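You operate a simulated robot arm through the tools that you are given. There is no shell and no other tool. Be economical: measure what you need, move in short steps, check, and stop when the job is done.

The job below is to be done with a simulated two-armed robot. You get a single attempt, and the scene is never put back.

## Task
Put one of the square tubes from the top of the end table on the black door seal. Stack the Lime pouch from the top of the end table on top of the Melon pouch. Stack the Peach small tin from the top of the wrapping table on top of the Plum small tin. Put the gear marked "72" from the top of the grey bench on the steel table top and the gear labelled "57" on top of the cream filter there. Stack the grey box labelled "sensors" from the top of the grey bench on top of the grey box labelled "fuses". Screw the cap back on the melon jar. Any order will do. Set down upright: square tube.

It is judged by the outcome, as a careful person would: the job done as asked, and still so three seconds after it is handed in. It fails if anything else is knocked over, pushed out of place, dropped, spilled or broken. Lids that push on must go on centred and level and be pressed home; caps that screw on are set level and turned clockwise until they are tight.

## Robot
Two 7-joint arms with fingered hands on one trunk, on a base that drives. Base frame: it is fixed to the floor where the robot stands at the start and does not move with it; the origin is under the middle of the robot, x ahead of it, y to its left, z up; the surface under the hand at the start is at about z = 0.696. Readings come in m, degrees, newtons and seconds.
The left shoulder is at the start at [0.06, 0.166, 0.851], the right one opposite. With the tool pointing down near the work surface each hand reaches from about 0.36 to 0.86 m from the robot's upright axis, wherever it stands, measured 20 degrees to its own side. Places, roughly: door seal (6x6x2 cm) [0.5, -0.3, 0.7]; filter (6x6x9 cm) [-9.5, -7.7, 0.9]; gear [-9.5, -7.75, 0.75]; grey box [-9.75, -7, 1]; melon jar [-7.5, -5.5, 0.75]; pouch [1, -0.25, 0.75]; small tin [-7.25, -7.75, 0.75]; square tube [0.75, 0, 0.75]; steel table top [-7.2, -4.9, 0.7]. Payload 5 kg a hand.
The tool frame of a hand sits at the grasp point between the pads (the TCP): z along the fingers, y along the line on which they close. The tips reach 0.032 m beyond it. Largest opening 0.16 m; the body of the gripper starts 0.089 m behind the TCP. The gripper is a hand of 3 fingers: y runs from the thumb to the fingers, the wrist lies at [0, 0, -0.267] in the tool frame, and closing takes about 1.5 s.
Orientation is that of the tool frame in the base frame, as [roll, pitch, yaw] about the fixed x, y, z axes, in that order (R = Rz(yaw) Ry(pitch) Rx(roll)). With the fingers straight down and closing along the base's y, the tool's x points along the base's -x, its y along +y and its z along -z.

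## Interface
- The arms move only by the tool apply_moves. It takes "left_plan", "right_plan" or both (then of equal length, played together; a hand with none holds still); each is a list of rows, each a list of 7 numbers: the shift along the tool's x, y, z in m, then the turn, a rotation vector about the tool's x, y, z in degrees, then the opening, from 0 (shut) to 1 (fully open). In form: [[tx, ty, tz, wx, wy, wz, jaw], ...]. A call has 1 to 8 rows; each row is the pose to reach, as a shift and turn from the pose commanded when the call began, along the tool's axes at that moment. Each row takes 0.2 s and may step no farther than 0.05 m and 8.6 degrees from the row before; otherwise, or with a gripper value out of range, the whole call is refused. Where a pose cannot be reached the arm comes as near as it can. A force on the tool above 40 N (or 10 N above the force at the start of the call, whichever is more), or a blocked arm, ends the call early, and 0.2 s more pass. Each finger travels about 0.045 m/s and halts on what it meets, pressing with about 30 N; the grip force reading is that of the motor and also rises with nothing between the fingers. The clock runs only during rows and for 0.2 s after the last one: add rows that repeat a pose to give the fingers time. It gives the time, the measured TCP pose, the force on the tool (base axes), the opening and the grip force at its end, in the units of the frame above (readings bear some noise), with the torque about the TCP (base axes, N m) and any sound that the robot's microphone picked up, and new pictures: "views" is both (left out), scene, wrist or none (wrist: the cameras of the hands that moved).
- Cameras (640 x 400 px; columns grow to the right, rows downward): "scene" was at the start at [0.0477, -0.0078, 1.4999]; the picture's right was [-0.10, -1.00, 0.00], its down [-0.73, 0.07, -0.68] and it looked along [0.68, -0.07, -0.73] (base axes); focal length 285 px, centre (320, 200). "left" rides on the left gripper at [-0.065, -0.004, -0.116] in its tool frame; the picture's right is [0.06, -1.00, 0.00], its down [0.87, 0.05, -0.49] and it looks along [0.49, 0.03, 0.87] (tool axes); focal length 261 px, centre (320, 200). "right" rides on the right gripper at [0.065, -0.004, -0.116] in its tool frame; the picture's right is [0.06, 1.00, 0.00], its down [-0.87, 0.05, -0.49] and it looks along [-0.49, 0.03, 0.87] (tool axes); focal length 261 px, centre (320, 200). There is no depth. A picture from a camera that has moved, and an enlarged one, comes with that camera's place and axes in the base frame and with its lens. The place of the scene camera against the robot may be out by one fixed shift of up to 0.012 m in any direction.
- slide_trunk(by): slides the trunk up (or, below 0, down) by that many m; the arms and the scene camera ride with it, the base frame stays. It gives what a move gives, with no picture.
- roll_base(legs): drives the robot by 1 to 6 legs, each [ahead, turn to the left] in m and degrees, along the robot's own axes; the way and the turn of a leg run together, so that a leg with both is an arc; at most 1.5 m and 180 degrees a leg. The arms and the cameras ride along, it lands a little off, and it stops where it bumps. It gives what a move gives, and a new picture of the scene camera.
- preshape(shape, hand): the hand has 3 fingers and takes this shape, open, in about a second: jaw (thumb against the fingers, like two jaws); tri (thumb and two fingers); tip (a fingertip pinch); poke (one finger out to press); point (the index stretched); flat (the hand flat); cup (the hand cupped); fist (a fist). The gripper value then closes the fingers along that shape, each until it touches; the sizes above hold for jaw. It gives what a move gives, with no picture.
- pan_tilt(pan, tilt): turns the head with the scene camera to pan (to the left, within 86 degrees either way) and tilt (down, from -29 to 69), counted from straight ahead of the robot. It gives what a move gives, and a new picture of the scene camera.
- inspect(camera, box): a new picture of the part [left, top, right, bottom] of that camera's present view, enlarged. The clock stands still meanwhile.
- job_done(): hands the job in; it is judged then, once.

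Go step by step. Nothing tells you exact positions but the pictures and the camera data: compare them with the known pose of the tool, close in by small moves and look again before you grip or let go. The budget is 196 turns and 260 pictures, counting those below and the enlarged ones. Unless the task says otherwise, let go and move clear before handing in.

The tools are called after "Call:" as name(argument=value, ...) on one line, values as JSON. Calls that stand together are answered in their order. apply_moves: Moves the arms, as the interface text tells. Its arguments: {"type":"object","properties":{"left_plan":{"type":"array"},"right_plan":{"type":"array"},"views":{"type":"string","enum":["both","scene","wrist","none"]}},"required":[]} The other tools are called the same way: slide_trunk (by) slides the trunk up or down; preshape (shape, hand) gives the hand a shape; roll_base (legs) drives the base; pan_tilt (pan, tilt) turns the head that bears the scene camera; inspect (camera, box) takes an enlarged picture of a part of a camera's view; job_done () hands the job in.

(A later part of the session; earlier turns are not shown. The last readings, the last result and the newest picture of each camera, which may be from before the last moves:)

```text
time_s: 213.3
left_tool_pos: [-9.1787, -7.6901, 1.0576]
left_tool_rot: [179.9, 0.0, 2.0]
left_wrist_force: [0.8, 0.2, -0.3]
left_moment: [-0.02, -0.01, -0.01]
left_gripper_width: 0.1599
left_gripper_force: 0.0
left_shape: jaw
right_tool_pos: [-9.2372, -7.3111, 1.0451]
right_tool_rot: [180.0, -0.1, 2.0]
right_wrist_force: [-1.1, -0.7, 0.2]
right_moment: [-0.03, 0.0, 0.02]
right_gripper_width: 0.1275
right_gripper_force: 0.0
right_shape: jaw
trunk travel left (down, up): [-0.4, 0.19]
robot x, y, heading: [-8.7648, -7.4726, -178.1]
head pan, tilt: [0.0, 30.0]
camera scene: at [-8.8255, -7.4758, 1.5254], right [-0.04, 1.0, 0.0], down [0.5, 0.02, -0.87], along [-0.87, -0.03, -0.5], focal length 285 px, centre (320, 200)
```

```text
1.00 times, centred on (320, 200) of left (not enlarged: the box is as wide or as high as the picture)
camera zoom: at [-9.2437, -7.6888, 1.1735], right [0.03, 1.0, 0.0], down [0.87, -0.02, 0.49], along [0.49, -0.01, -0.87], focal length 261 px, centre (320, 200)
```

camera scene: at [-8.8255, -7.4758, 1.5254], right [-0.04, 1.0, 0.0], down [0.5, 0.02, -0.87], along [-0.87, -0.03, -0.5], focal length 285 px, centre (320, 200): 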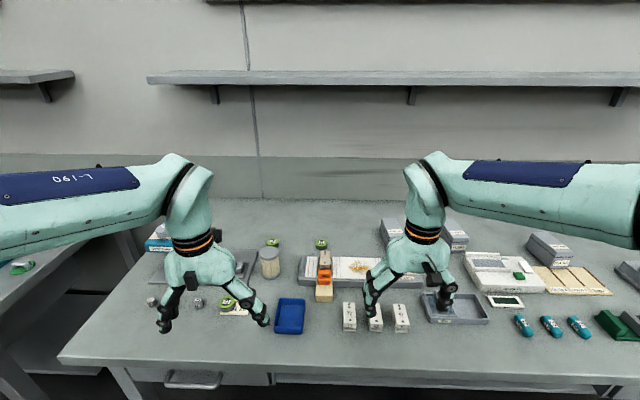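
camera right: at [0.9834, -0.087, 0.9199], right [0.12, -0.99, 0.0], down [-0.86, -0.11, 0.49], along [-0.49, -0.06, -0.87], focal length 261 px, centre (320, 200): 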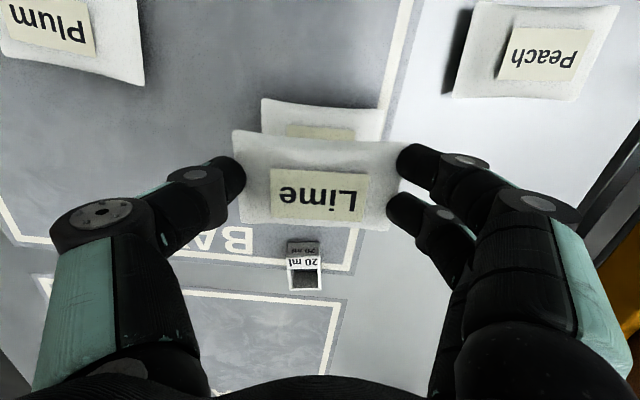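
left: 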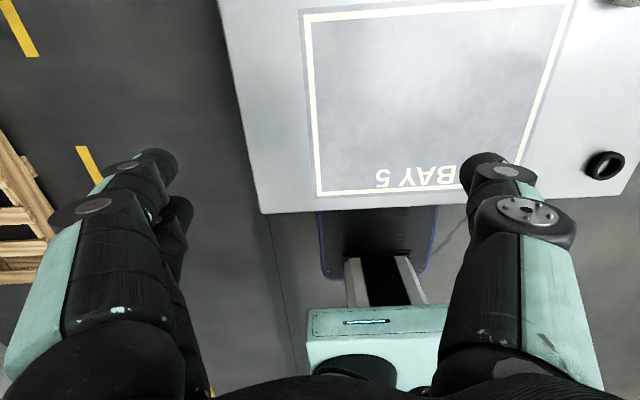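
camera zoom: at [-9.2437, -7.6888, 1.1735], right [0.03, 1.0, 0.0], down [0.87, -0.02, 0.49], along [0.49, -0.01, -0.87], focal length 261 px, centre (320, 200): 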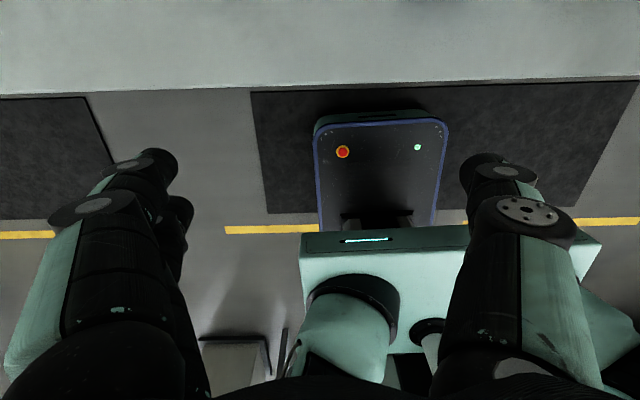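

The bench top is about z 0.8 with its edge near x -9.2. I'll raise the trunk for reach and creep 0.13 m closer.

Call:
slide_trunk(by=0.17)

Call:
roll_base(legs=[[0.13, -1.8]])

Call:
pan_tilt(pan=0, tilt=48)

Call:
inspect(camera="scene", box=[130, 100, 370, 250])

Call:
inspect(camera="scene", box=[360, 100, 600, 250])

```text
time_s: 215.2
left_tool_pos: [-9.1779, -7.6908, 1.2281]
left_tool_rot: [-180.0, 0.0, 2.0]
left_wrist_force: [-0.5, 0.1, 0.1]
left_moment: [-0.01, 0.0, 0.01]
left_gripper_width: 0.1599
left_gripper_force: 0.0
left_shape: jaw
right_tool_pos: [-9.237, -7.311, 1.2142]
right_tool_rot: [-179.9, -0.1, 2.0]
right_wrist_force: [0.1, -0.1, 0.2]
right_moment: [0.0, -0.02, 0.04]
right_gripper_width: 0.1276
right_gripper_force: 0.1
right_shape: jaw
trunk travel left (down, up): [-0.57, 0.02]
robot x, y, heading: [-8.76, -7.4741, -177.8]
head pan, tilt: [0.0, 30.0]
```

```text
time_s: 216.5
left_tool_pos: [-9.3164, -7.6794, 1.2274]
left_tool_rot: [180.0, -0.1, 0.3]
left_wrist_force: [-0.4, 0.1, -0.5]
left_moment: [0.01, -0.1, -0.02]
left_gripper_width: 0.1601
left_gripper_force: 0.0
left_shape: jaw
right_tool_pos: [-9.3644, -7.2988, 1.2143]
right_tool_rot: [-180.0, -0.1, 0.1]
right_wrist_force: [-1.0, 0.3, -0.2]
right_moment: [0.01, -0.07, -0.02]
right_gripper_width: 0.1278
right_gripper_force: 0.0
right_shape: jaw
trunk travel left (down, up): [-0.57, 0.02]
robot x, y, heading: [-8.8938, -7.4779, -179.7]
head pan, tilt: [0.0, 30.0]
camera scene: at [-8.9578, -7.4769, 1.6953], right [0.0, 1.0, 0.0], down [0.5, 0.0, -0.87], along [-0.87, 0.0, -0.5], focal length 285 px, centre (320, 200)
```

scene: 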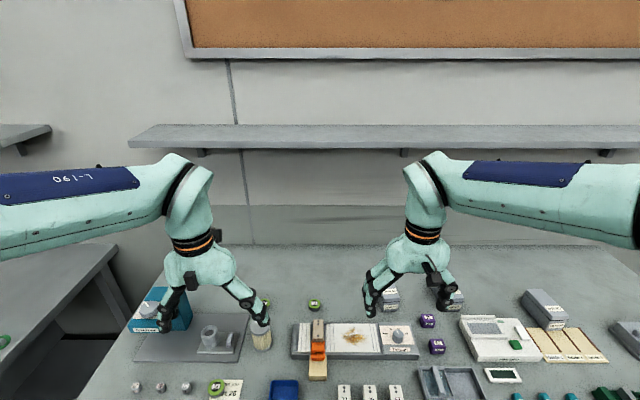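

```text
time_s: 217.3
left_tool_pos: [-9.3151, -7.6804, 1.2279]
left_tool_rot: [-180.0, 0.0, 0.2]
left_wrist_force: [0.5, -0.1, -0.3]
left_moment: [0.03, -0.03, 0.01]
left_gripper_width: 0.1601
left_gripper_force: 0.0
left_shape: jaw
right_tool_pos: [-9.3625, -7.2986, 1.2141]
right_tool_rot: [-180.0, -0.1, 0.3]
right_wrist_force: [-0.6, 0.1, 0.4]
right_moment: [0.01, -0.02, -0.02]
right_gripper_width: 0.1277
right_gripper_force: 0.0
right_shape: jaw
trunk travel left (down, up): [-0.57, 0.02]
robot x, y, heading: [-8.8875, -7.4794, -179.9]
head pan, tilt: [0.0, 48.0]
camera scene: at [-8.9438, -7.4769, 1.6687], right [0.0, 1.0, 0.0], down [0.74, 0.0, -0.67], along [-0.67, 0.0, -0.74], focal length 285 px, centre (320, 200)
```

scene: 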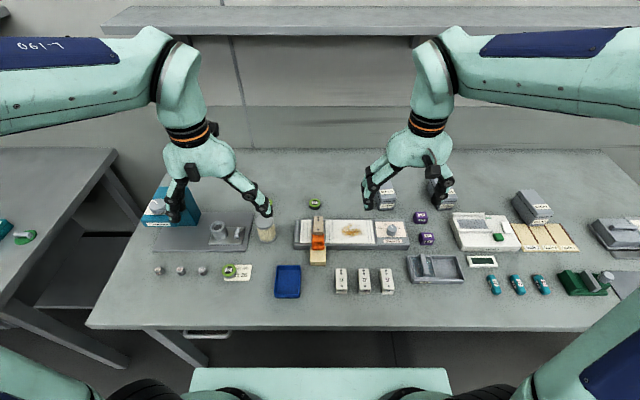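

```text
2.67 times, centred on (250, 175) of scene
camera zoom: at [-8.9438, -7.4769, 1.6687], right [0.0, 1.0, 0.0], down [0.74, 0.0, -0.67], along [-0.67, 0.0, -0.74], focal length 761 px, centre (507, 267)
```

zoom: 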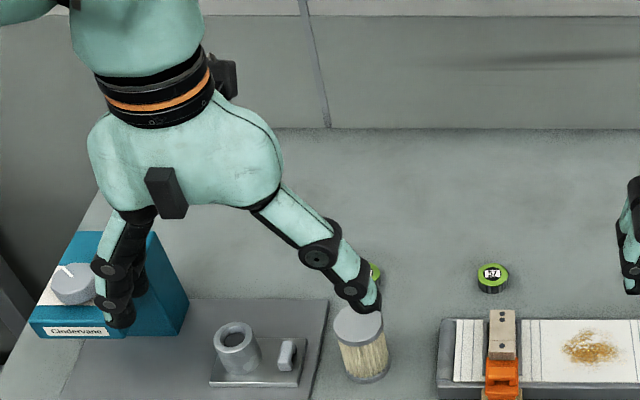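

```text
2.67 times, centred on (480, 175) of scene
camera zoom: at [-8.9438, -7.4769, 1.6687], right [0.0, 1.0, 0.0], down [0.74, 0.0, -0.67], along [-0.67, 0.0, -0.74], focal length 761 px, centre (-107, 267)
```

zoom: 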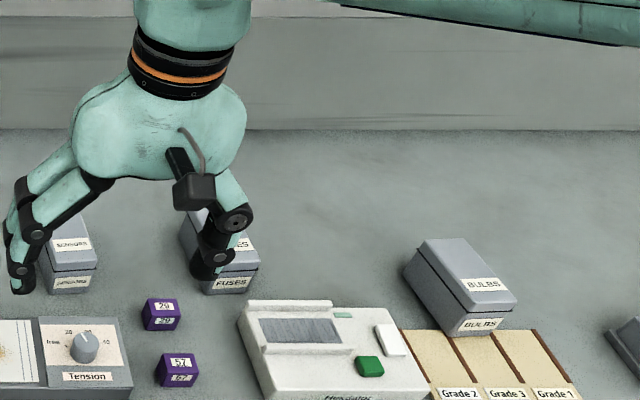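

Gear "57" is at the back by the tension strip; Fuses and Sensors stand side by side. I'll look through the right wrist camera to pin heights and positions.

Call:
inspect(camera="right", box=[0, 0, 640, 400])

Call:
inspect(camera="right", box=[210, 180, 430, 320])

```text
1.00 times, centred on (320, 200) of right (not enlarged: the box is as wide or as high as the picture)
camera zoom: at [-9.2969, -7.2935, 1.3295], right [0.07, -1.0, 0.0], down [-0.87, -0.06, 0.49], along [-0.49, -0.03, -0.87], focal length 261 px, centre (320, 200)
```

zoom: 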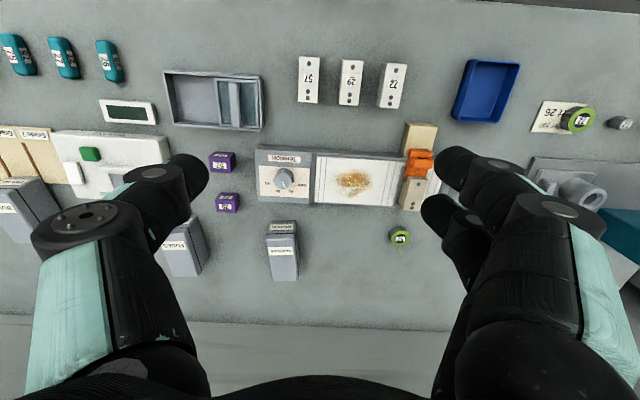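

```text
2.86 times, centred on (320, 250) of right
camera zoom: at [-9.2969, -7.2935, 1.3295], right [0.07, -1.0, 0.0], down [-0.87, -0.06, 0.49], along [-0.49, -0.03, -0.87], focal length 745 px, centre (320, 57)
```

zoom: 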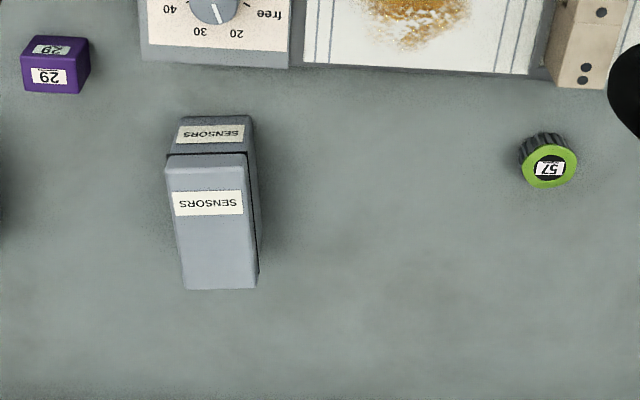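

Sensors is 6 x 14 x 5 cm, centred at about (-9.70, -7.236) with its top near 0.887 and yawed about 4.5°. I'll bring the right hand above it.

Call:
apply_moves(right_plan=[[-0.038, -0.007, 0.022, 0, 0, 0, 0.8], [-0.077, -0.014, 0.044, 0, 0, 0, 0.8], [-0.116, -0.021, 0.066, 0, 0, 0, 0.75], [-0.155, -0.028, 0.088, 0, 0, 0, 0.7], [-0.194, -0.035, 0.11, 0, 0, -2, 0.65], [-0.233, -0.042, 0.132, 0, 0, -4.5, 0.65], [-0.272, -0.049, 0.154, 0, 0, -4.5, 0.65], [-0.311, -0.056, 0.176, 0, 0, -4.5, 0.65]], views="both")

```text
time_s: 219.1
left_tool_pos: [-9.3161, -7.6811, 1.2293]
left_tool_rot: [180.0, -0.1, 0.2]
left_wrist_force: [-0.4, -0.4, 0.0]
left_moment: [-0.01, -0.06, 0.0]
left_gripper_width: 0.1598
left_gripper_force: 0.1
left_shape: jaw
right_tool_pos: [-9.675, -7.2431, 1.0378]
right_tool_rot: [-179.9, -0.1, 4.8]
right_wrist_force: [-0.6, -0.3, 0.1]
right_moment: [-0.05, 0.02, 0.0]
right_gripper_width: 0.1043
right_gripper_force: 0.0
right_shape: jaw
trunk travel left (down, up): [-0.57, 0.02]
robot x, y, heading: [-8.8954, -7.4787, -179.9]
head pan, tilt: [0.0, 48.0]
camera scene: at [-8.9456, -7.477, 1.6686], right [0.0, 1.0, 0.0], down [0.74, 0.0, -0.67], along [-0.67, 0.0, -0.74], focal length 285 px, centre (320, 200)
camera right: at [-9.6105, -7.2322, 1.1534], right [0.14, -0.99, 0.0], down [-0.86, -0.13, 0.49], along [-0.48, -0.07, -0.87], focal length 261 px, centre (320, 200)
```

scene: 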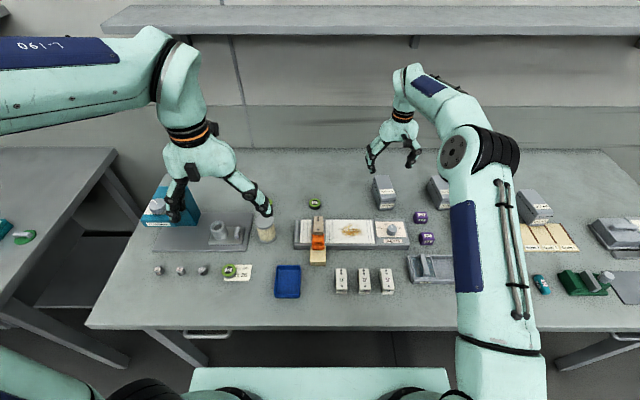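
right: 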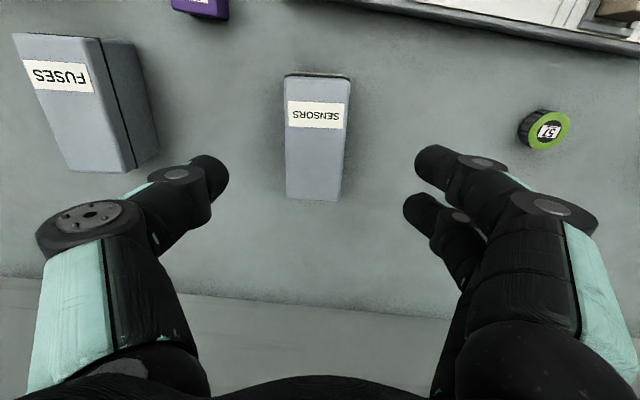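

Call:
inspect(camera="right", box=[0, 20, 370, 230])

Call:
inspect(camera="scene", box=[350, 150, 460, 220])

```text
1.73 times, centred on (185, 125) of right
camera zoom: at [-9.6105, -7.2322, 1.1534], right [0.14, -0.99, 0.0], down [-0.86, -0.13, 0.49], along [-0.48, -0.07, -0.87], focal length 451 px, centre (554, 330)
```

zoom: 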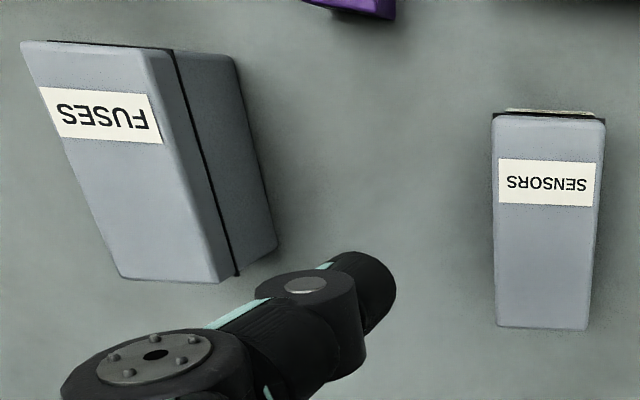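

```text
5.71 times, centred on (405, 185) of scene
camera zoom: at [-8.9456, -7.477, 1.6686], right [0.0, 1.0, 0.0], down [0.74, 0.0, -0.67], along [-0.67, 0.0, -0.74], focal length 1630 px, centre (-166, 286)
```

zoom: 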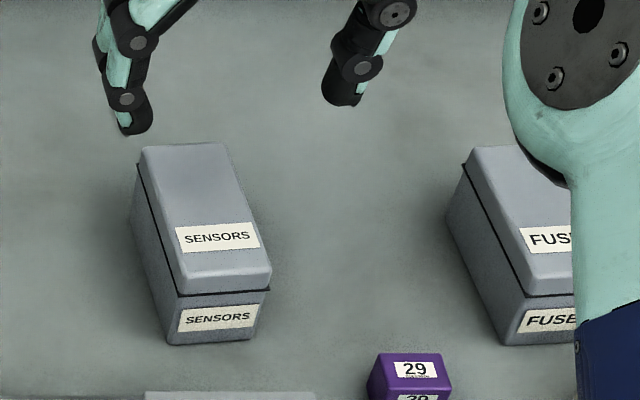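

The box is flat-topped, 6 cm wide. I'll centre over it, lower to z 0.88 and grip.

Call:
apply_moves(right_plan=[[-0.0146, -0.0058, 0.04, 0, 0, 0, 0.65], [-0.0146, -0.0058, 0.08, 0, 0, 0, 0.65], [-0.0146, -0.0058, 0.12, 0, 0, 0, 0.65], [-0.0146, -0.0058, 0.15, 0, 0, 0, 0.65], [-0.0146, -0.0058, 0.157, 0, 0, 0, 0.5], [-0.0146, -0.0058, 0.157, 0, 0, 0, 0.3], [-0.0146, -0.0058, 0.157, 0, 0, 0, 0.2], [-0.0146, -0.0058, 0.157, 0, 0, 0, 0.2]], views="wrist")

```text
time_s: 220.9
left_tool_pos: [-9.3156, -7.6808, 1.2276]
left_tool_rot: [180.0, 0.0, 0.2]
left_wrist_force: [0.2, 0.6, -0.5]
left_moment: [0.02, 0.02, 0.01]
left_gripper_width: 0.1599
left_gripper_force: 0.0
left_shape: jaw
right_tool_pos: [-9.6871, -7.2382, 0.8815]
right_tool_rot: [180.0, 0.0, 4.8]
right_wrist_force: [-0.5, 0.0, 1.0]
right_moment: [-0.02, -0.03, 0.01]
right_gripper_width: 0.0514
right_gripper_force: 30.1
right_shape: jaw
trunk travel left (down, up): [-0.57, 0.02]
robot x, y, heading: [-8.8902, -7.4762, -179.6]
head pan, tilt: [0.0, 48.0]
camera right: at [-9.6218, -7.2279, 0.9968], right [0.14, -0.99, 0.0], down [-0.86, -0.13, 0.49], along [-0.48, -0.07, -0.87], focal length 261 px, centre (320, 200)
```

right: 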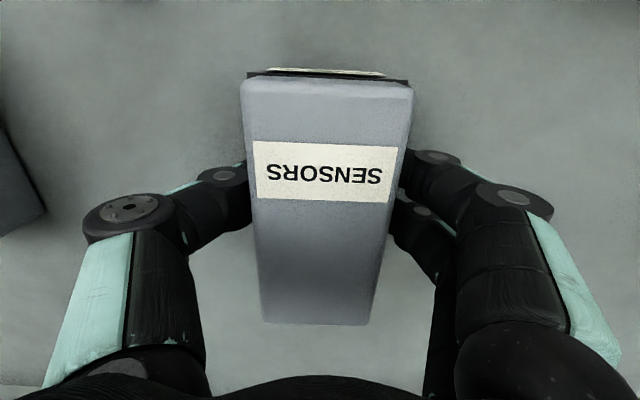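

Gripped at 5.1 cm. Fuses is centred at about (-9.685, -7.021), so I'll lift and carry over it.

Call:
apply_moves(right_plan=[[0, 0, -0.04, 0, 0, 0, 0.2], [0, 0, -0.085, 0, 0, 0, 0.2], [0, 0, -0.13, 0, 0, 0, 0.2], [0.004, -0.0432, -0.13, 0, 0, 1, 0.2], [0.008, -0.0864, -0.13, 0, 0, 2, 0.2], [0.012, -0.1296, -0.13, 0, 0, 2, 0.2], [0.016, -0.1728, -0.13, 0, 0, 2, 0.2], [0.0202, -0.216, -0.13, 0, 0, 2, 0.2]], views="both")

Call:
inspect(camera="scene", box=[380, 120, 500, 220])

```text
time_s: 222.7
left_tool_pos: [-9.3132, -7.6791, 1.228]
left_tool_rot: [180.0, 0.1, 0.2]
left_wrist_force: [0.5, 0.6, 0.7]
left_moment: [-0.02, 0.06, 0.01]
left_gripper_width: 0.1599
left_gripper_force: 0.0
left_shape: jaw
right_tool_pos: [-9.6751, -7.0415, 1.0149]
right_tool_rot: [179.9, 0.1, 2.7]
right_wrist_force: [-0.1, 0.7, -2.4]
right_moment: [0.03, -0.01, 0.0]
right_gripper_width: 0.0513
right_gripper_force: 30.1
right_shape: jaw
right hand out of reach, approached as far as the arm can: row 8
trunk travel left (down, up): [-0.57, 0.02]
robot x, y, heading: [-8.8953, -7.4765, -179.6]
head pan, tilt: [0.0, 48.0]
camera scene: at [-8.9423, -7.4762, 1.6687], right [0.0, 1.0, 0.0], down [0.74, 0.0, -0.67], along [-0.67, 0.0, -0.74], focal length 285 px, centre (320, 200)
camera right: at [-9.6106, -7.0324, 1.1295], right [0.11, -0.99, 0.0], down [-0.86, -0.1, 0.49], along [-0.49, -0.06, -0.87], focal length 261 px, centre (320, 200)
```

scene: 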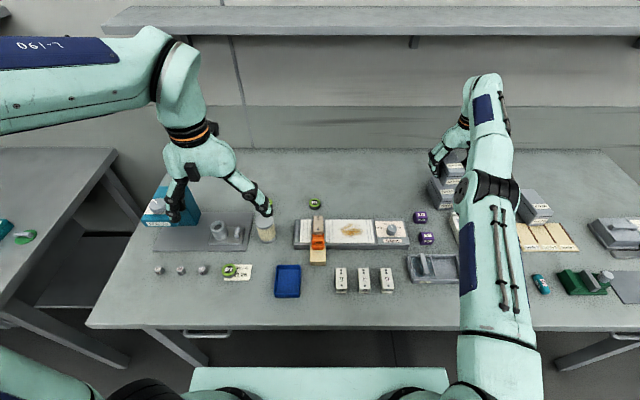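
right: 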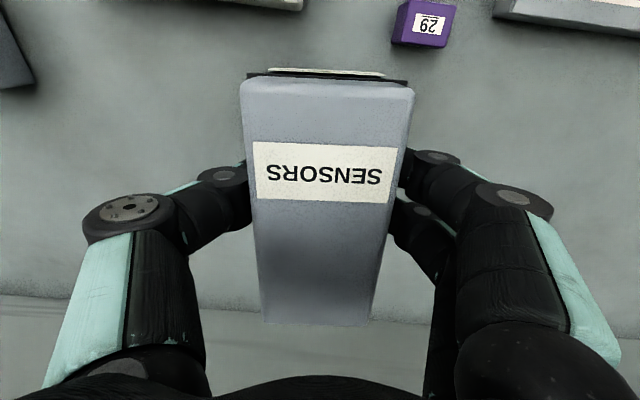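

```text
4.00 times, centred on (440, 170) of scene
camera zoom: at [-8.9423, -7.4762, 1.6687], right [0.0, 1.0, 0.0], down [0.74, 0.0, -0.67], along [-0.67, 0.0, -0.74], focal length 1141 px, centre (-160, 320)
```

zoom: 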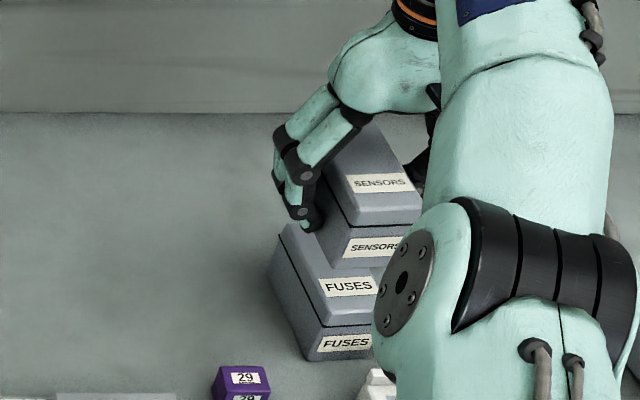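

The arm is at its limit at this height. Lowering reduces the stretch, so I'll raise the trunk the last bit and descend partway.

Call:
slide_trunk(by=0.019)

Call:
apply_moves(right_plan=[[0, 0, 0.02, 0, 0, 0, 0.2], [0, 0, 0.04, 0, 0, 0, 0.2], [0, 0, 0.05, 0, 0, 0, 0.2], [0, 0, 0.05, 0, 0, 0, 0.2]], views="none")

```text
time_s: 223.4
left_tool_pos: [-9.3157, -7.6801, 1.246]
left_tool_rot: [179.9, 0.1, 0.2]
left_wrist_force: [0.6, -0.3, -0.3]
left_moment: [0.02, 0.0, -0.01]
left_gripper_width: 0.16
left_gripper_force: 0.0
left_shape: jaw
right_tool_pos: [-9.677, -7.0417, 1.0327]
right_tool_rot: [-180.0, 0.0, 2.7]
right_wrist_force: [0.0, 0.6, -2.2]
right_moment: [0.03, -0.02, 0.0]
right_gripper_width: 0.0515
right_gripper_force: 29.9
right_shape: jaw
trunk travel left (down, up): [-0.589, 0.001]
robot x, y, heading: [-8.8918, -7.4761, -179.5]
head pan, tilt: [0.0, 48.0]
```

```text
time_s: 224.4
left_tool_pos: [-9.3148, -7.6796, 1.246]
left_tool_rot: [180.0, 0.0, 0.2]
left_wrist_force: [0.5, -0.4, 0.5]
left_moment: [0.03, 0.03, 0.02]
left_gripper_width: 0.1599
left_gripper_force: 0.0
left_shape: jaw
right_tool_pos: [-9.679, -7.0407, 0.984]
right_tool_rot: [179.9, -0.1, 2.7]
right_wrist_force: [0.7, 0.3, -3.0]
right_moment: [0.0, -0.04, 0.0]
right_gripper_width: 0.0513
right_gripper_force: 29.9
right_shape: jaw
trunk travel left (down, up): [-0.589, 0.001]
robot x, y, heading: [-8.8933, -7.4788, -179.7]
head pan, tilt: [0.0, 48.0]
```

Call:
apply_moves(right_plan=[[-0.002, -0.01, 0.004, 0, 0, 0, 0.2], [-0.0051, -0.02, 0.01, 0, 0, 0, 0.2], [-0.0051, -0.02, 0.01, 0, 0, 0, 0.2]], views="wrist")

Call:
inspect(camera="scene", box=[380, 120, 500, 220])

```text
time_s: 225.2
left_tool_pos: [-9.316, -7.6802, 1.2478]
left_tool_rot: [-179.9, 0.0, 0.2]
left_wrist_force: [0.2, -0.9, 0.6]
left_moment: [0.01, -0.02, 0.0]
left_gripper_width: 0.1598
left_gripper_force: 0.1
left_shape: jaw
right_tool_pos: [-9.6793, -7.0298, 0.9725]
right_tool_rot: [179.9, 0.1, 2.8]
right_wrist_force: [-0.5, -0.1, -2.6]
right_moment: [0.0, -0.01, 0.01]
right_gripper_width: 0.0513
right_gripper_force: 29.4
right_shape: jaw
right hand out of reach, approached as far as the arm can: row 2, 3
trunk travel left (down, up): [-0.589, 0.001]
robot x, y, heading: [-8.8922, -7.476, -180.1]
head pan, tilt: [0.0, 48.0]
camera right: at [-9.614, -7.0205, 1.0878], right [0.11, -0.99, 0.0], down [-0.86, -0.1, 0.49], along [-0.49, -0.06, -0.87], focal length 261 px, centre (320, 200)
```

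right: 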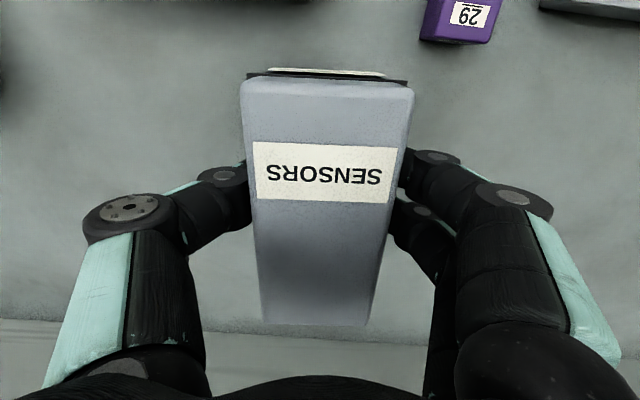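

```text
4.00 times, centred on (440, 170) of scene
camera zoom: at [-8.944, -7.4765, 1.6876], right [0.0, 1.0, 0.0], down [0.74, 0.0, -0.67], along [-0.67, 0.0, -0.74], focal length 1141 px, centre (-160, 320)
```

zoom: 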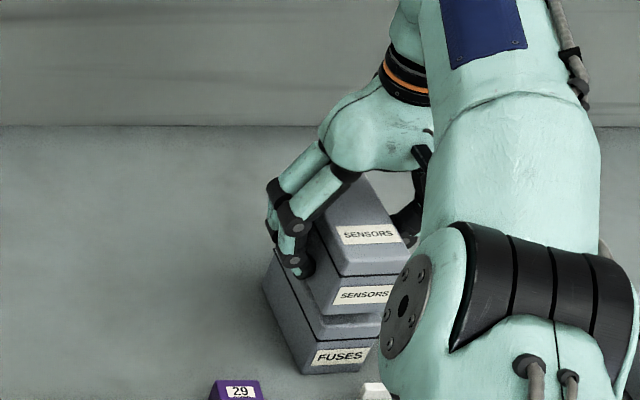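

Call:
inspect(camera="scene", box=[420, 165, 480, 220])

```text
7.27 times, centred on (450, 192) of scene
camera zoom: at [-8.944, -7.4765, 1.6876], right [0.0, 1.0, 0.0], down [0.74, 0.0, -0.67], along [-0.67, 0.0, -0.74], focal length 2074 px, centre (-626, 254)
```

zoom: 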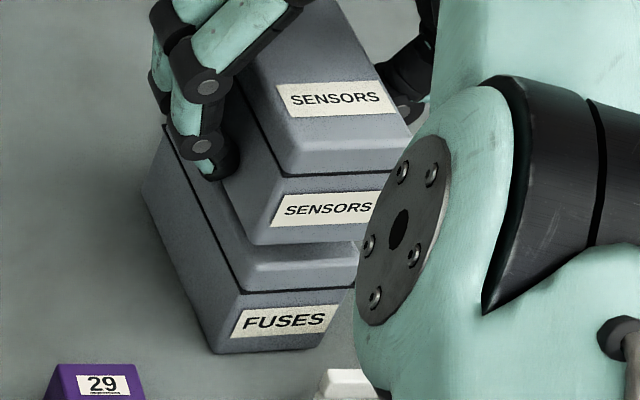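

Still about 7 mm short toward +y and 5 mm toward -x. I'll lower a little and push that way again.

Call:
apply_moves(right_plan=[[0, 0, 0.006, 0, 0, 0, 0.2], [-0.002, -0.004, 0.008, 0, 0, 0, 0.2], [-0.004, -0.008, 0.009, 0, 0, 0, 0.2], [-0.005, -0.01, 0.009, 0, 0, 0, 0.2]], views="none")

```text
time_s: 226.2
left_tool_pos: [-9.3144, -7.6791, 1.2471]
left_tool_rot: [180.0, -0.1, 0.2]
left_wrist_force: [0.2, 0.3, 0.2]
left_moment: [-0.01, 0.01, 0.0]
left_gripper_width: 0.1598
left_gripper_force: 0.2
left_shape: jaw
right_tool_pos: [-9.6783, -7.0293, 0.9657]
right_tool_rot: [179.9, 0.0, 2.7]
right_wrist_force: [-0.9, -0.3, -2.4]
right_moment: [0.02, -0.03, -0.03]
right_gripper_width: 0.0514
right_gripper_force: 30.3
right_shape: jaw
right hand out of reach, approached as far as the arm can: row 2, 3, 4
trunk travel left (down, up): [-0.589, 0.001]
robot x, y, heading: [-8.8939, -7.4752, -179.6]
head pan, tilt: [0.0, 48.0]
```

I'll nudge the base: 12 mm ahead and 0.7° right, which moves the box where it's needed.

Call:
roll_base(legs=[[0.012, -0.7]])

Call:
inspect(camera="scene", box=[420, 165, 480, 220])

```text
time_s: 226.9
left_tool_pos: [-9.3311, -7.6749, 1.2456]
left_tool_rot: [-179.9, 0.0, -0.5]
left_wrist_force: [-0.2, 0.8, 0.3]
left_moment: [-0.02, -0.06, -0.02]
left_gripper_width: 0.16
left_gripper_force: 0.1
left_shape: jaw
right_tool_pos: [-9.6878, -7.0193, 0.9645]
right_tool_rot: [179.9, 0.0, 2.1]
right_wrist_force: [-1.2, -0.7, -2.3]
right_moment: [0.03, -0.03, 0.03]
right_gripper_width: 0.0515
right_gripper_force: 30.7
right_shape: jaw
trunk travel left (down, up): [-0.589, 0.001]
robot x, y, heading: [-8.9032, -7.4753, 179.6]
head pan, tilt: [0.0, 48.0]
camera scene: at [-8.9574, -7.476, 1.6876], right [0.01, 1.0, 0.0], down [0.74, -0.01, -0.67], along [-0.67, 0.0, -0.74], focal length 285 px, centre (320, 200)
```

scene: 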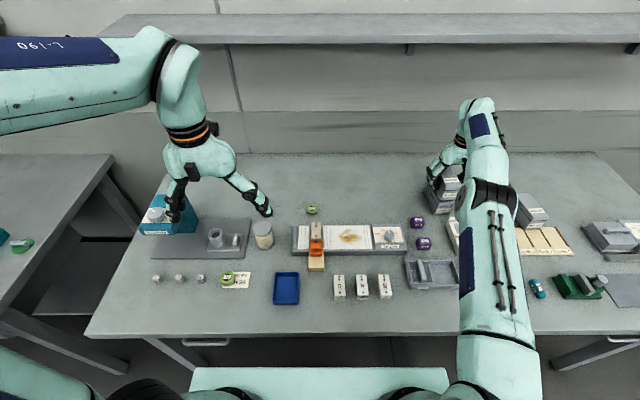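

```text
7.27 times, centred on (450, 192) of scene
camera zoom: at [-8.9574, -7.476, 1.6876], right [0.01, 1.0, 0.0], down [0.74, -0.01, -0.67], along [-0.67, 0.0, -0.74], focal length 2074 px, centre (-626, 254)
```

zoom: 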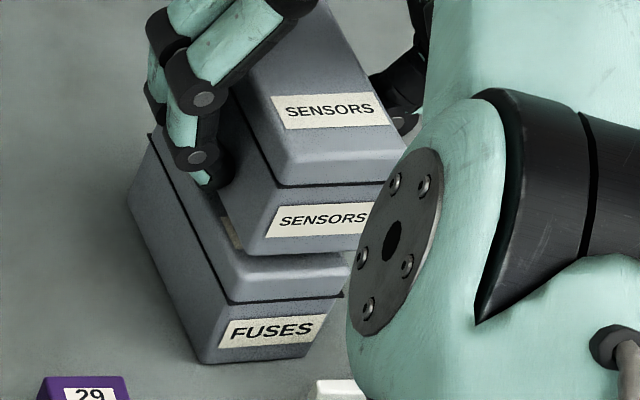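

Aligned within about 2 mm. Lowering to contact.

Call:
apply_moves(right_plan=[[0, 0, 0.005, 0, 0, 0, 0.2], [0, 0, 0.008, 0, 0, 0, 0.2], [0, 0, 0.01, 0, 0, 0, 0.2], [0, 0, 0.012, 0, 0, 0, 0.2]], views="none")

```text
time_s: 227.9
left_tool_pos: [-9.331, -7.675, 1.2481]
left_tool_rot: [180.0, -0.1, -0.4]
left_wrist_force: [-1.0, -0.2, 0.7]
left_moment: [0.03, -0.02, 0.0]
left_gripper_width: 0.1597
left_gripper_force: 0.0
left_shape: jaw
right_tool_pos: [-9.6859, -7.0199, 0.9534]
right_tool_rot: [-180.0, 0.0, 2.1]
right_wrist_force: [-0.3, 1.6, -1.3]
right_moment: [0.0, 0.04, -0.01]
right_gripper_width: 0.0514
right_gripper_force: 29.4
right_shape: jaw
trunk travel left (down, up): [-0.589, 0.001]
robot x, y, heading: [-8.9044, -7.4778, 179.7]
head pan, tilt: [0.0, 48.0]
```

Call:
apply_moves(right_plan=[[0, 0, 0.002, 0, 0, 0, 0.2], [0, 0, 0.004, 0, 0, 0, 0.2], [0, 0, 0.006, 0, 0, 0, 0.2]], views="none")

Call:
inspect(camera="scene", box=[420, 165, 480, 220])

```text
time_s: 228.7
left_tool_pos: [-9.3292, -7.6759, 1.2474]
left_tool_rot: [179.9, 0.0, -0.5]
left_wrist_force: [0.1, 0.8, -0.6]
left_moment: [-0.04, -0.01, 0.02]
left_gripper_width: 0.1597
left_gripper_force: 0.0
left_shape: jaw
right_tool_pos: [-9.6855, -7.0188, 0.9511]
right_tool_rot: [-179.9, 0.2, 2.1]
right_wrist_force: [1.1, 0.4, 16.3]
right_moment: [-0.03, -0.05, -0.03]
right_gripper_width: 0.0516
right_gripper_force: 30.5
right_shape: jaw
trunk travel left (down, up): [-0.589, 0.001]
robot x, y, heading: [-8.9075, -7.4797, 179.7]
head pan, tilt: [0.0, 48.0]
```

```text
7.27 times, centred on (450, 192) of scene
camera zoom: at [-8.954, -7.4771, 1.688], right [0.01, 1.0, 0.0], down [0.74, -0.01, -0.67], along [-0.67, 0.01, -0.74], focal length 2074 px, centre (-626, 254)
```

zoom: 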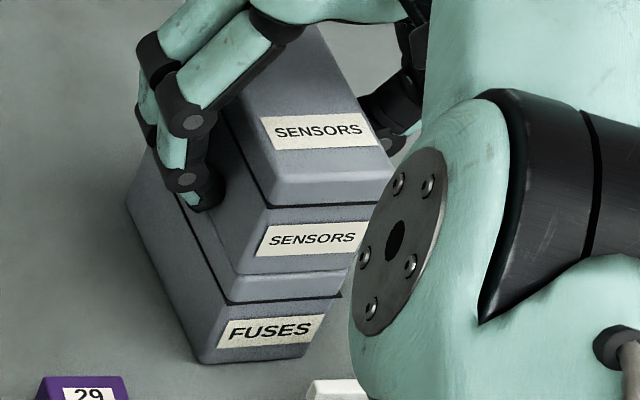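

Seated and well aligned (16 N). I'll ease off, open and lift straight up.

Call:
apply_moves(right_plan=[[0, 0, -0.002, 0, 0, 0, 0.3], [0, 0, -0.002, 0, 0, 0, 0.45], [0, 0, -0.002, 0, 0, 0, 0.6], [0, 0, -0.002, 0, 0, 0, 0.6], [0.0, 0, -0.04, 0, 0, 0, 0.6], [0.01, 0.0, -0.08, 0, 0, 0, 0.6], [0.03, 0.0, -0.12, 0, 0, 0, 0.6], [0.06, 0.03, -0.14, 0, 0, 0, 0.6]], views="both")

```text
time_s: 230.5
left_tool_pos: [-9.3276, -7.6755, 1.2467]
left_tool_rot: [-179.9, 0.1, -0.5]
left_wrist_force: [-0.2, -0.6, 0.6]
left_moment: [0.01, 0.04, 0.01]
left_gripper_width: 0.1599
left_gripper_force: 0.0
left_shape: jaw
right_tool_pos: [-9.624, -7.0489, 1.0894]
right_tool_rot: [180.0, 0.2, 2.1]
right_wrist_force: [-0.4, 0.2, 1.0]
right_moment: [0.04, 0.02, 0.02]
right_gripper_width: 0.0957
right_gripper_force: 0.1
right_shape: jaw
trunk travel left (down, up): [-0.589, 0.001]
robot x, y, heading: [-8.9057, -7.4761, 179.6]
head pan, tilt: [0.0, 48.0]
camera scene: at [-8.954, -7.4777, 1.6876], right [0.01, 1.0, 0.0], down [0.74, 0.0, -0.67], along [-0.67, 0.01, -0.74], focal length 285 px, centre (320, 200)
camera right: at [-9.5586, -7.0409, 1.2039], right [0.1, -1.0, 0.0], down [-0.86, -0.09, 0.49], along [-0.49, -0.05, -0.87], focal length 261 px, centre (320, 200)
```

scene: 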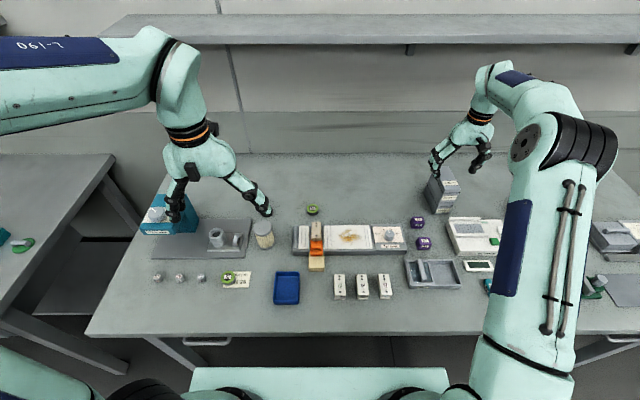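
right: 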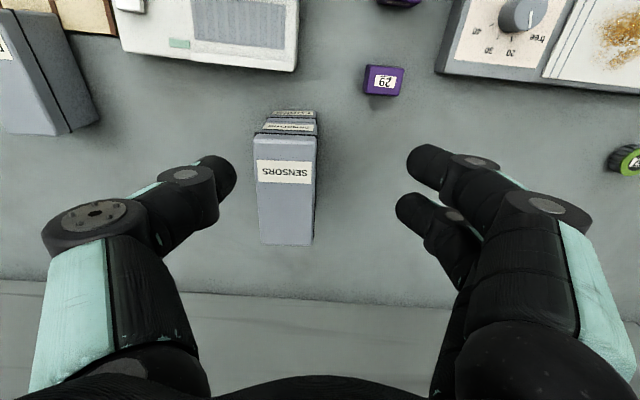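

Sensors sits on Fuses. Next, gear "57" with the right hand, while the left hand moves out of the way.

Call:
apply_moves(right_plan=[[0.0, 0.045, 0.0, 0, 0, 0, 0.6], [0.0, 0.09, 0.0, 0, 0, 0, 0.55], [0.0, 0.135, 0.0, 0, 0, 0, 0.5], [0.0, 0.18, 0.0, 0, 0, 0, 0.5], [-0.005, 0.225, 0.0, 0, 0, 0, 0.5], [-0.01, 0.27, 0.0, 0, 0, 0, 0.5], [-0.015, 0.315, 0.0, 0, 0, 0, 0.5], [-0.02, 0.36, 0.0, 0, 0, 0, 0.5]], left_plan=[[0.01, 0.035, -0.01, 0, 0, 0, 1], [0.02, 0.07, -0.02, 0, 0, 0, 1], [0.03, 0.105, -0.03, 0, 0, 0, 1], [0.04, 0.14, -0.03, 0, 0, 0, 1], [0.05, 0.175, -0.03, 0, 0, 0, 1], [0.06, 0.2, -0.03, 0, 0, 0, 1], [0.07, 0.22, -0.03, 0, 0, 0, 1], [0.08, 0.24, -0.03, 0, 0, 0, 1]], views="both")

Call:
inspect(camera="scene", box=[140, 190, 340, 300])

```text
time_s: 232.3
left_tool_pos: [-9.251, -7.9186, 1.2744]
left_tool_rot: [-179.9, 0.0, -0.5]
left_wrist_force: [-0.6, 0.0, -1.2]
left_moment: [0.03, -0.03, 0.01]
left_gripper_width: 0.1598
left_gripper_force: 0.1
left_shape: jaw
right_tool_pos: [-9.6319, -7.4098, 1.0879]
right_tool_rot: [179.9, 0.1, 2.1]
right_wrist_force: [-0.1, -0.5, 0.3]
right_moment: [0.0, -0.01, 0.0]
right_gripper_width: 0.0806
right_gripper_force: 0.2
right_shape: jaw
trunk travel left (down, up): [-0.589, 0.001]
robot x, y, heading: [-8.9057, -7.4773, 179.6]
head pan, tilt: [0.0, 48.0]
camera scene: at [-8.9555, -7.4783, 1.6876], right [0.01, 1.0, 0.0], down [0.74, 0.0, -0.67], along [-0.67, 0.01, -0.74], focal length 285 px, centre (320, 200)
camera right: at [-9.5675, -7.4014, 1.2033], right [0.1, -1.0, 0.0], down [-0.87, -0.09, 0.49], along [-0.49, -0.05, -0.87], focal length 261 px, centre (320, 200)
camera left: at [-9.3154, -7.9136, 1.3908], right [0.07, 1.0, 0.0], down [0.87, -0.06, 0.49], along [0.49, -0.03, -0.87], focal length 261 px, centre (320, 200)
```

scene: 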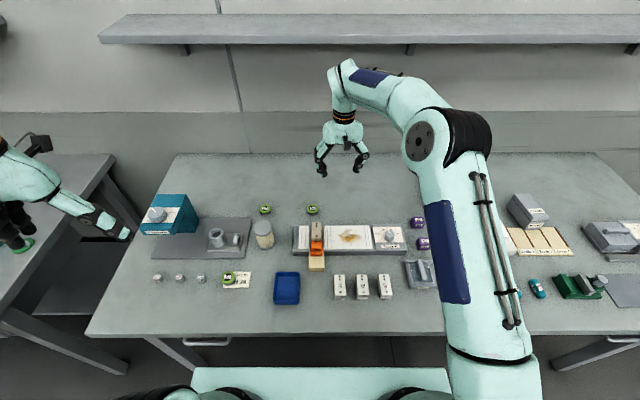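
right: 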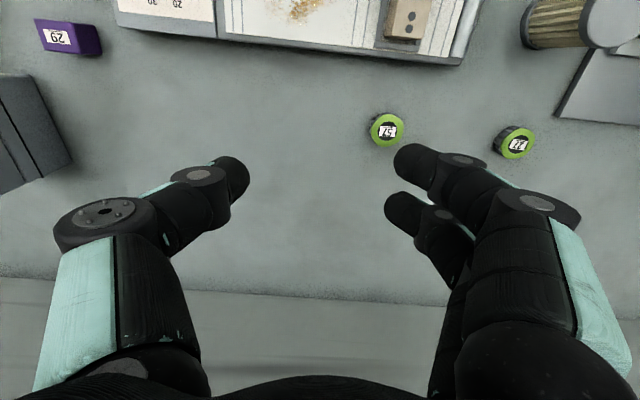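
left: 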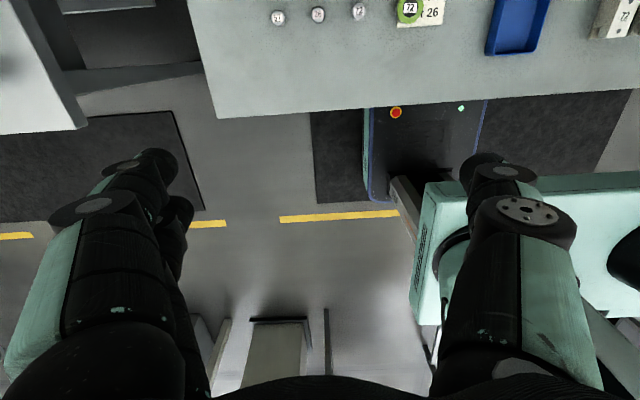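

```text
3.20 times, centred on (240, 245) of scene
camera zoom: at [-8.9555, -7.4783, 1.6876], right [0.01, 1.0, 0.0], down [0.74, 0.0, -0.67], along [-0.67, 0.01, -0.74], focal length 913 px, centre (576, 56)
```

zoom: 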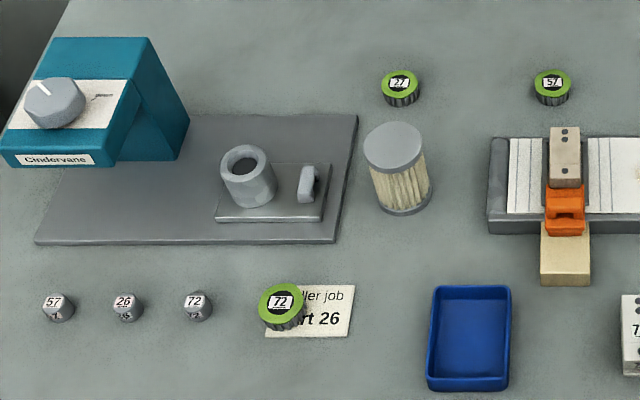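

Gear 72 is the one at the front by the paper; 27 is the decoy behind the filter. I'll go down around gear 57.

Call:
apply_moves(right_plan=[[-0.008, 0.043, 0.015, 0, 0, 0, 0.5], [-0.0162, 0.0865, 0.03, 0, 0, 0, 0.5], [-0.0162, 0.0865, 0.07, 0, 0, 0, 0.5], [-0.0162, 0.0865, 0.11, 0, 0, 0, 0.5], [-0.0162, 0.0865, 0.15, 0, 0, 0, 0.5], [-0.0162, 0.0865, 0.165, 0, 0, 0, 0.5], [-0.0162, 0.0865, 0.165, 0, 0, 0, 0.5]], views="wrist")

```text
time_s: 233.9
left_tool_pos: [-9.251, -7.9153, 1.2754]
left_tool_rot: [-180.0, 0.0, -0.5]
left_wrist_force: [-0.5, 0.0, -0.4]
left_moment: [-0.01, 0.05, 0.01]
left_gripper_width: 0.16
left_gripper_force: 0.0
left_shape: jaw
right_tool_pos: [-9.6448, -7.4943, 0.9237]
right_tool_rot: [-179.9, 0.1, 1.9]
right_wrist_force: [0.5, -0.6, -1.1]
right_moment: [0.03, -0.01, 0.01]
right_gripper_width: 0.0807
right_gripper_force: 0.0
right_shape: jaw
trunk travel left (down, up): [-0.589, 0.001]
robot x, y, heading: [-8.9057, -7.476, 179.3]
head pan, tilt: [0.0, 48.0]
camera right: at [-9.5791, -7.4865, 1.0378], right [0.1, -1.0, 0.0], down [-0.87, -0.08, 0.49], along [-0.49, -0.05, -0.87], focal length 261 px, centre (320, 200)
```

right: 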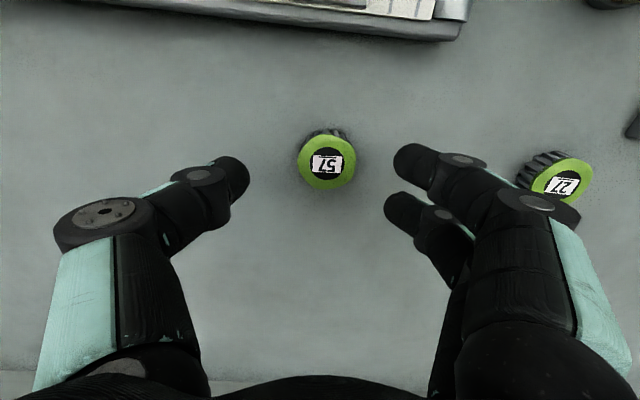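

Call:
apply_moves(right_plan=[[0, 0.004, 0.03, 0, 0, 0, 0.5], [0, 0.004, 0.048, 0, 0, 0, 0.5], [0, 0.004, 0.049, 0, 0, 0, 0.3], [0, 0.004, 0.049, 0, 0, 0, 0.2], [0, 0.004, 0.049, 0, 0, 0, 0.15], [0, 0.004, 0.049, 0, 0, 0, 0.15], [0, 0.004, 0.049, 0, 0, 0, 0.15]], views="wrist")

```text
time_s: 235.5
left_tool_pos: [-9.2506, -7.9156, 1.2756]
left_tool_rot: [-180.0, -0.1, -0.4]
left_wrist_force: [0.6, -0.1, -0.1]
left_moment: [-0.01, 0.03, 0.03]
left_gripper_width: 0.1601
left_gripper_force: 0.1
left_shape: jaw
right_tool_pos: [-9.6437, -7.4991, 0.874]
right_tool_rot: [180.0, -0.1, 2.1]
right_wrist_force: [-0.7, 0.6, 0.0]
right_moment: [-0.02, -0.02, -0.01]
right_gripper_width: 0.0309
right_gripper_force: 30.1
right_shape: jaw
trunk travel left (down, up): [-0.589, 0.001]
robot x, y, heading: [-8.9058, -7.4796, 179.6]
head pan, tilt: [0.0, 48.0]
camera right: at [-9.5791, -7.4917, 0.9883], right [0.1, -1.0, 0.0], down [-0.87, -0.09, 0.49], along [-0.49, -0.05, -0.87], focal length 261 px, centre (320, 200)
```

right: 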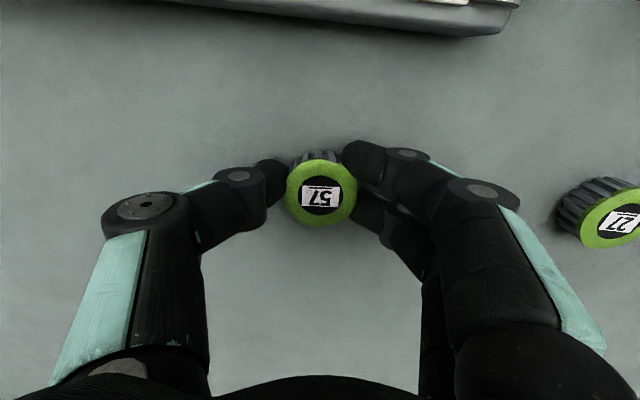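

Gear 57 is gripped. I'll lift it and carry it over the filter at about (-9.509, -7.661).

Call:
apply_moves(right_plan=[[0, 0, -0.05, 0, 0, 0, 0.15], [0, 0, -0.1, 0, 0, 0, 0.15], [0, 0, -0.15, 0, 0, 0, 0.15], [0.0257, 0.0334, -0.15, 0, 0, 0, 0.15], [0.0515, 0.0669, -0.15, 0, 0, 0, 0.15], [0.0772, 0.1003, -0.15, 0, 0, 0, 0.15], [0.103, 0.1338, -0.15, 0, 0, 0, 0.15], [0.1287, 0.1672, -0.15, 0, 0, 0, 0.15]], views="wrist")

Call:
inspect(camera="scene", box=[210, 170, 330, 260])

```text
time_s: 237.3
left_tool_pos: [-9.251, -7.9174, 1.2757]
left_tool_rot: [-179.9, 0.1, -0.5]
left_wrist_force: [0.2, -0.1, -0.5]
left_moment: [0.03, 0.01, 0.0]
left_gripper_width: 0.1599
left_gripper_force: 0.0
left_shape: jaw
right_tool_pos: [-9.5085, -7.6618, 1.024]
right_tool_rot: [-180.0, 0.0, 2.2]
right_wrist_force: [0.3, 0.0, -1.0]
right_moment: [-0.01, 0.0, 0.04]
right_gripper_width: 0.0304
right_gripper_force: 30.2
right_shape: jaw
trunk travel left (down, up): [-0.589, 0.001]
robot x, y, heading: [-8.9054, -7.4747, 179.5]
head pan, tilt: [0.0, 48.0]
camera right: at [-9.4438, -7.6545, 1.1375], right [0.1, -1.0, 0.0], down [-0.87, -0.09, 0.49], along [-0.49, -0.05, -0.87], focal length 261 px, centre (320, 200)
```

right: 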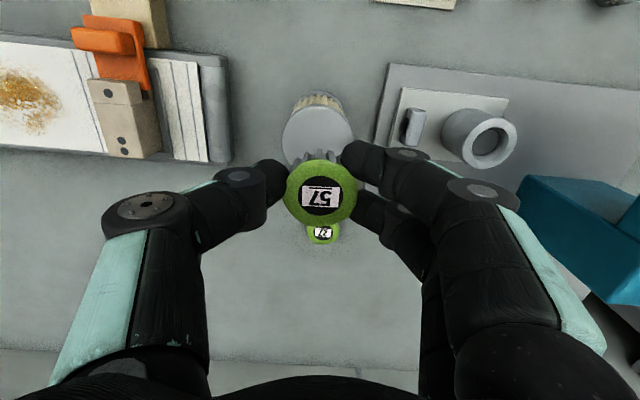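

```text
4.44 times, centred on (270, 215) of scene
camera zoom: at [-8.955, -7.4778, 1.6876], right [0.01, 1.0, 0.0], down [0.74, 0.0, -0.67], along [-0.67, 0.01, -0.74], focal length 1268 px, centre (542, 133)
```

zoom: 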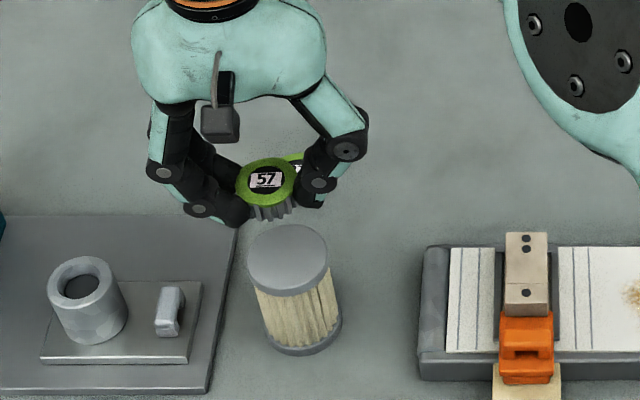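

Centred over the filter within 2 mm. Lowering to near contact.

Call:
apply_moves(right_plan=[[0, -0.0015, 0.03, 0, 0, 0, 0.15], [0, -0.0015, 0.05, 0, 0, 0, 0.15], [0, -0.0015, 0.055, 0, 0, 0, 0.15], [0, -0.0015, 0.058, 0, 0, 0, 0.15], [0, -0.0015, 0.06, 0, 0, 0, 0.15]], views="none")

Call:
inspect(camera="scene", box=[230, 190, 310, 250])

```text
time_s: 238.5
left_tool_pos: [-9.2507, -7.9164, 1.2763]
left_tool_rot: [179.9, 0.0, -0.6]
left_wrist_force: [-0.5, 0.1, -0.6]
left_moment: [0.01, 0.0, 0.0]
left_gripper_width: 0.1599
left_gripper_force: 0.1
left_shape: jaw
right_tool_pos: [-9.5102, -7.6594, 0.9638]
right_tool_rot: [179.9, 0.0, 2.1]
right_wrist_force: [-0.1, 0.2, -1.3]
right_moment: [-0.01, 0.0, -0.01]
right_gripper_width: 0.0307
right_gripper_force: 30.0
right_shape: jaw
trunk travel left (down, up): [-0.589, 0.001]
robot x, y, heading: [-8.9076, -7.4734, 179.6]
head pan, tilt: [0.0, 48.0]
```

```text
6.67 times, centred on (270, 220) of scene
camera zoom: at [-8.9556, -7.4767, 1.6876], right [0.01, 1.0, 0.0], down [0.74, -0.01, -0.67], along [-0.67, 0.01, -0.74], focal length 1902 px, centre (653, 67)
```

zoom: 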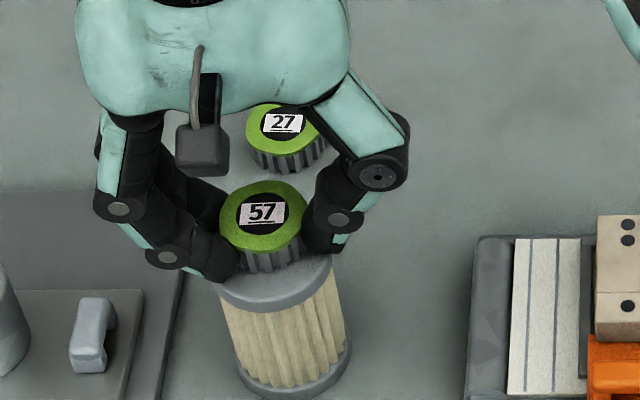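

Call:
apply_moves(right_plan=[[0, 0, 0.002, 0, 0, 0, 0.15], [0, 0, 0.004, 0, 0, 0, 0.15], [0, 0, 0.005, 0, 0, 0, 0.15]], views="none")

```text
time_s: 239.3
left_tool_pos: [-9.2482, -7.9146, 1.2769]
left_tool_rot: [-179.9, 0.2, -0.5]
left_wrist_force: [0.5, 0.2, 0.3]
left_moment: [0.02, -0.03, 0.0]
left_gripper_width: 0.1597
left_gripper_force: 0.0
left_shape: jaw
right_tool_pos: [-9.5102, -7.6596, 0.9621]
right_tool_rot: [179.8, 0.3, 2.1]
right_wrist_force: [0.2, 0.7, 22.8]
right_moment: [-0.15, -0.04, 0.02]
right_gripper_width: 0.0314
right_gripper_force: 30.0
right_shape: jaw
trunk travel left (down, up): [-0.589, 0.001]
robot x, y, heading: [-8.903, -7.4791, 179.4]
head pan, tilt: [0.0, 48.0]
```

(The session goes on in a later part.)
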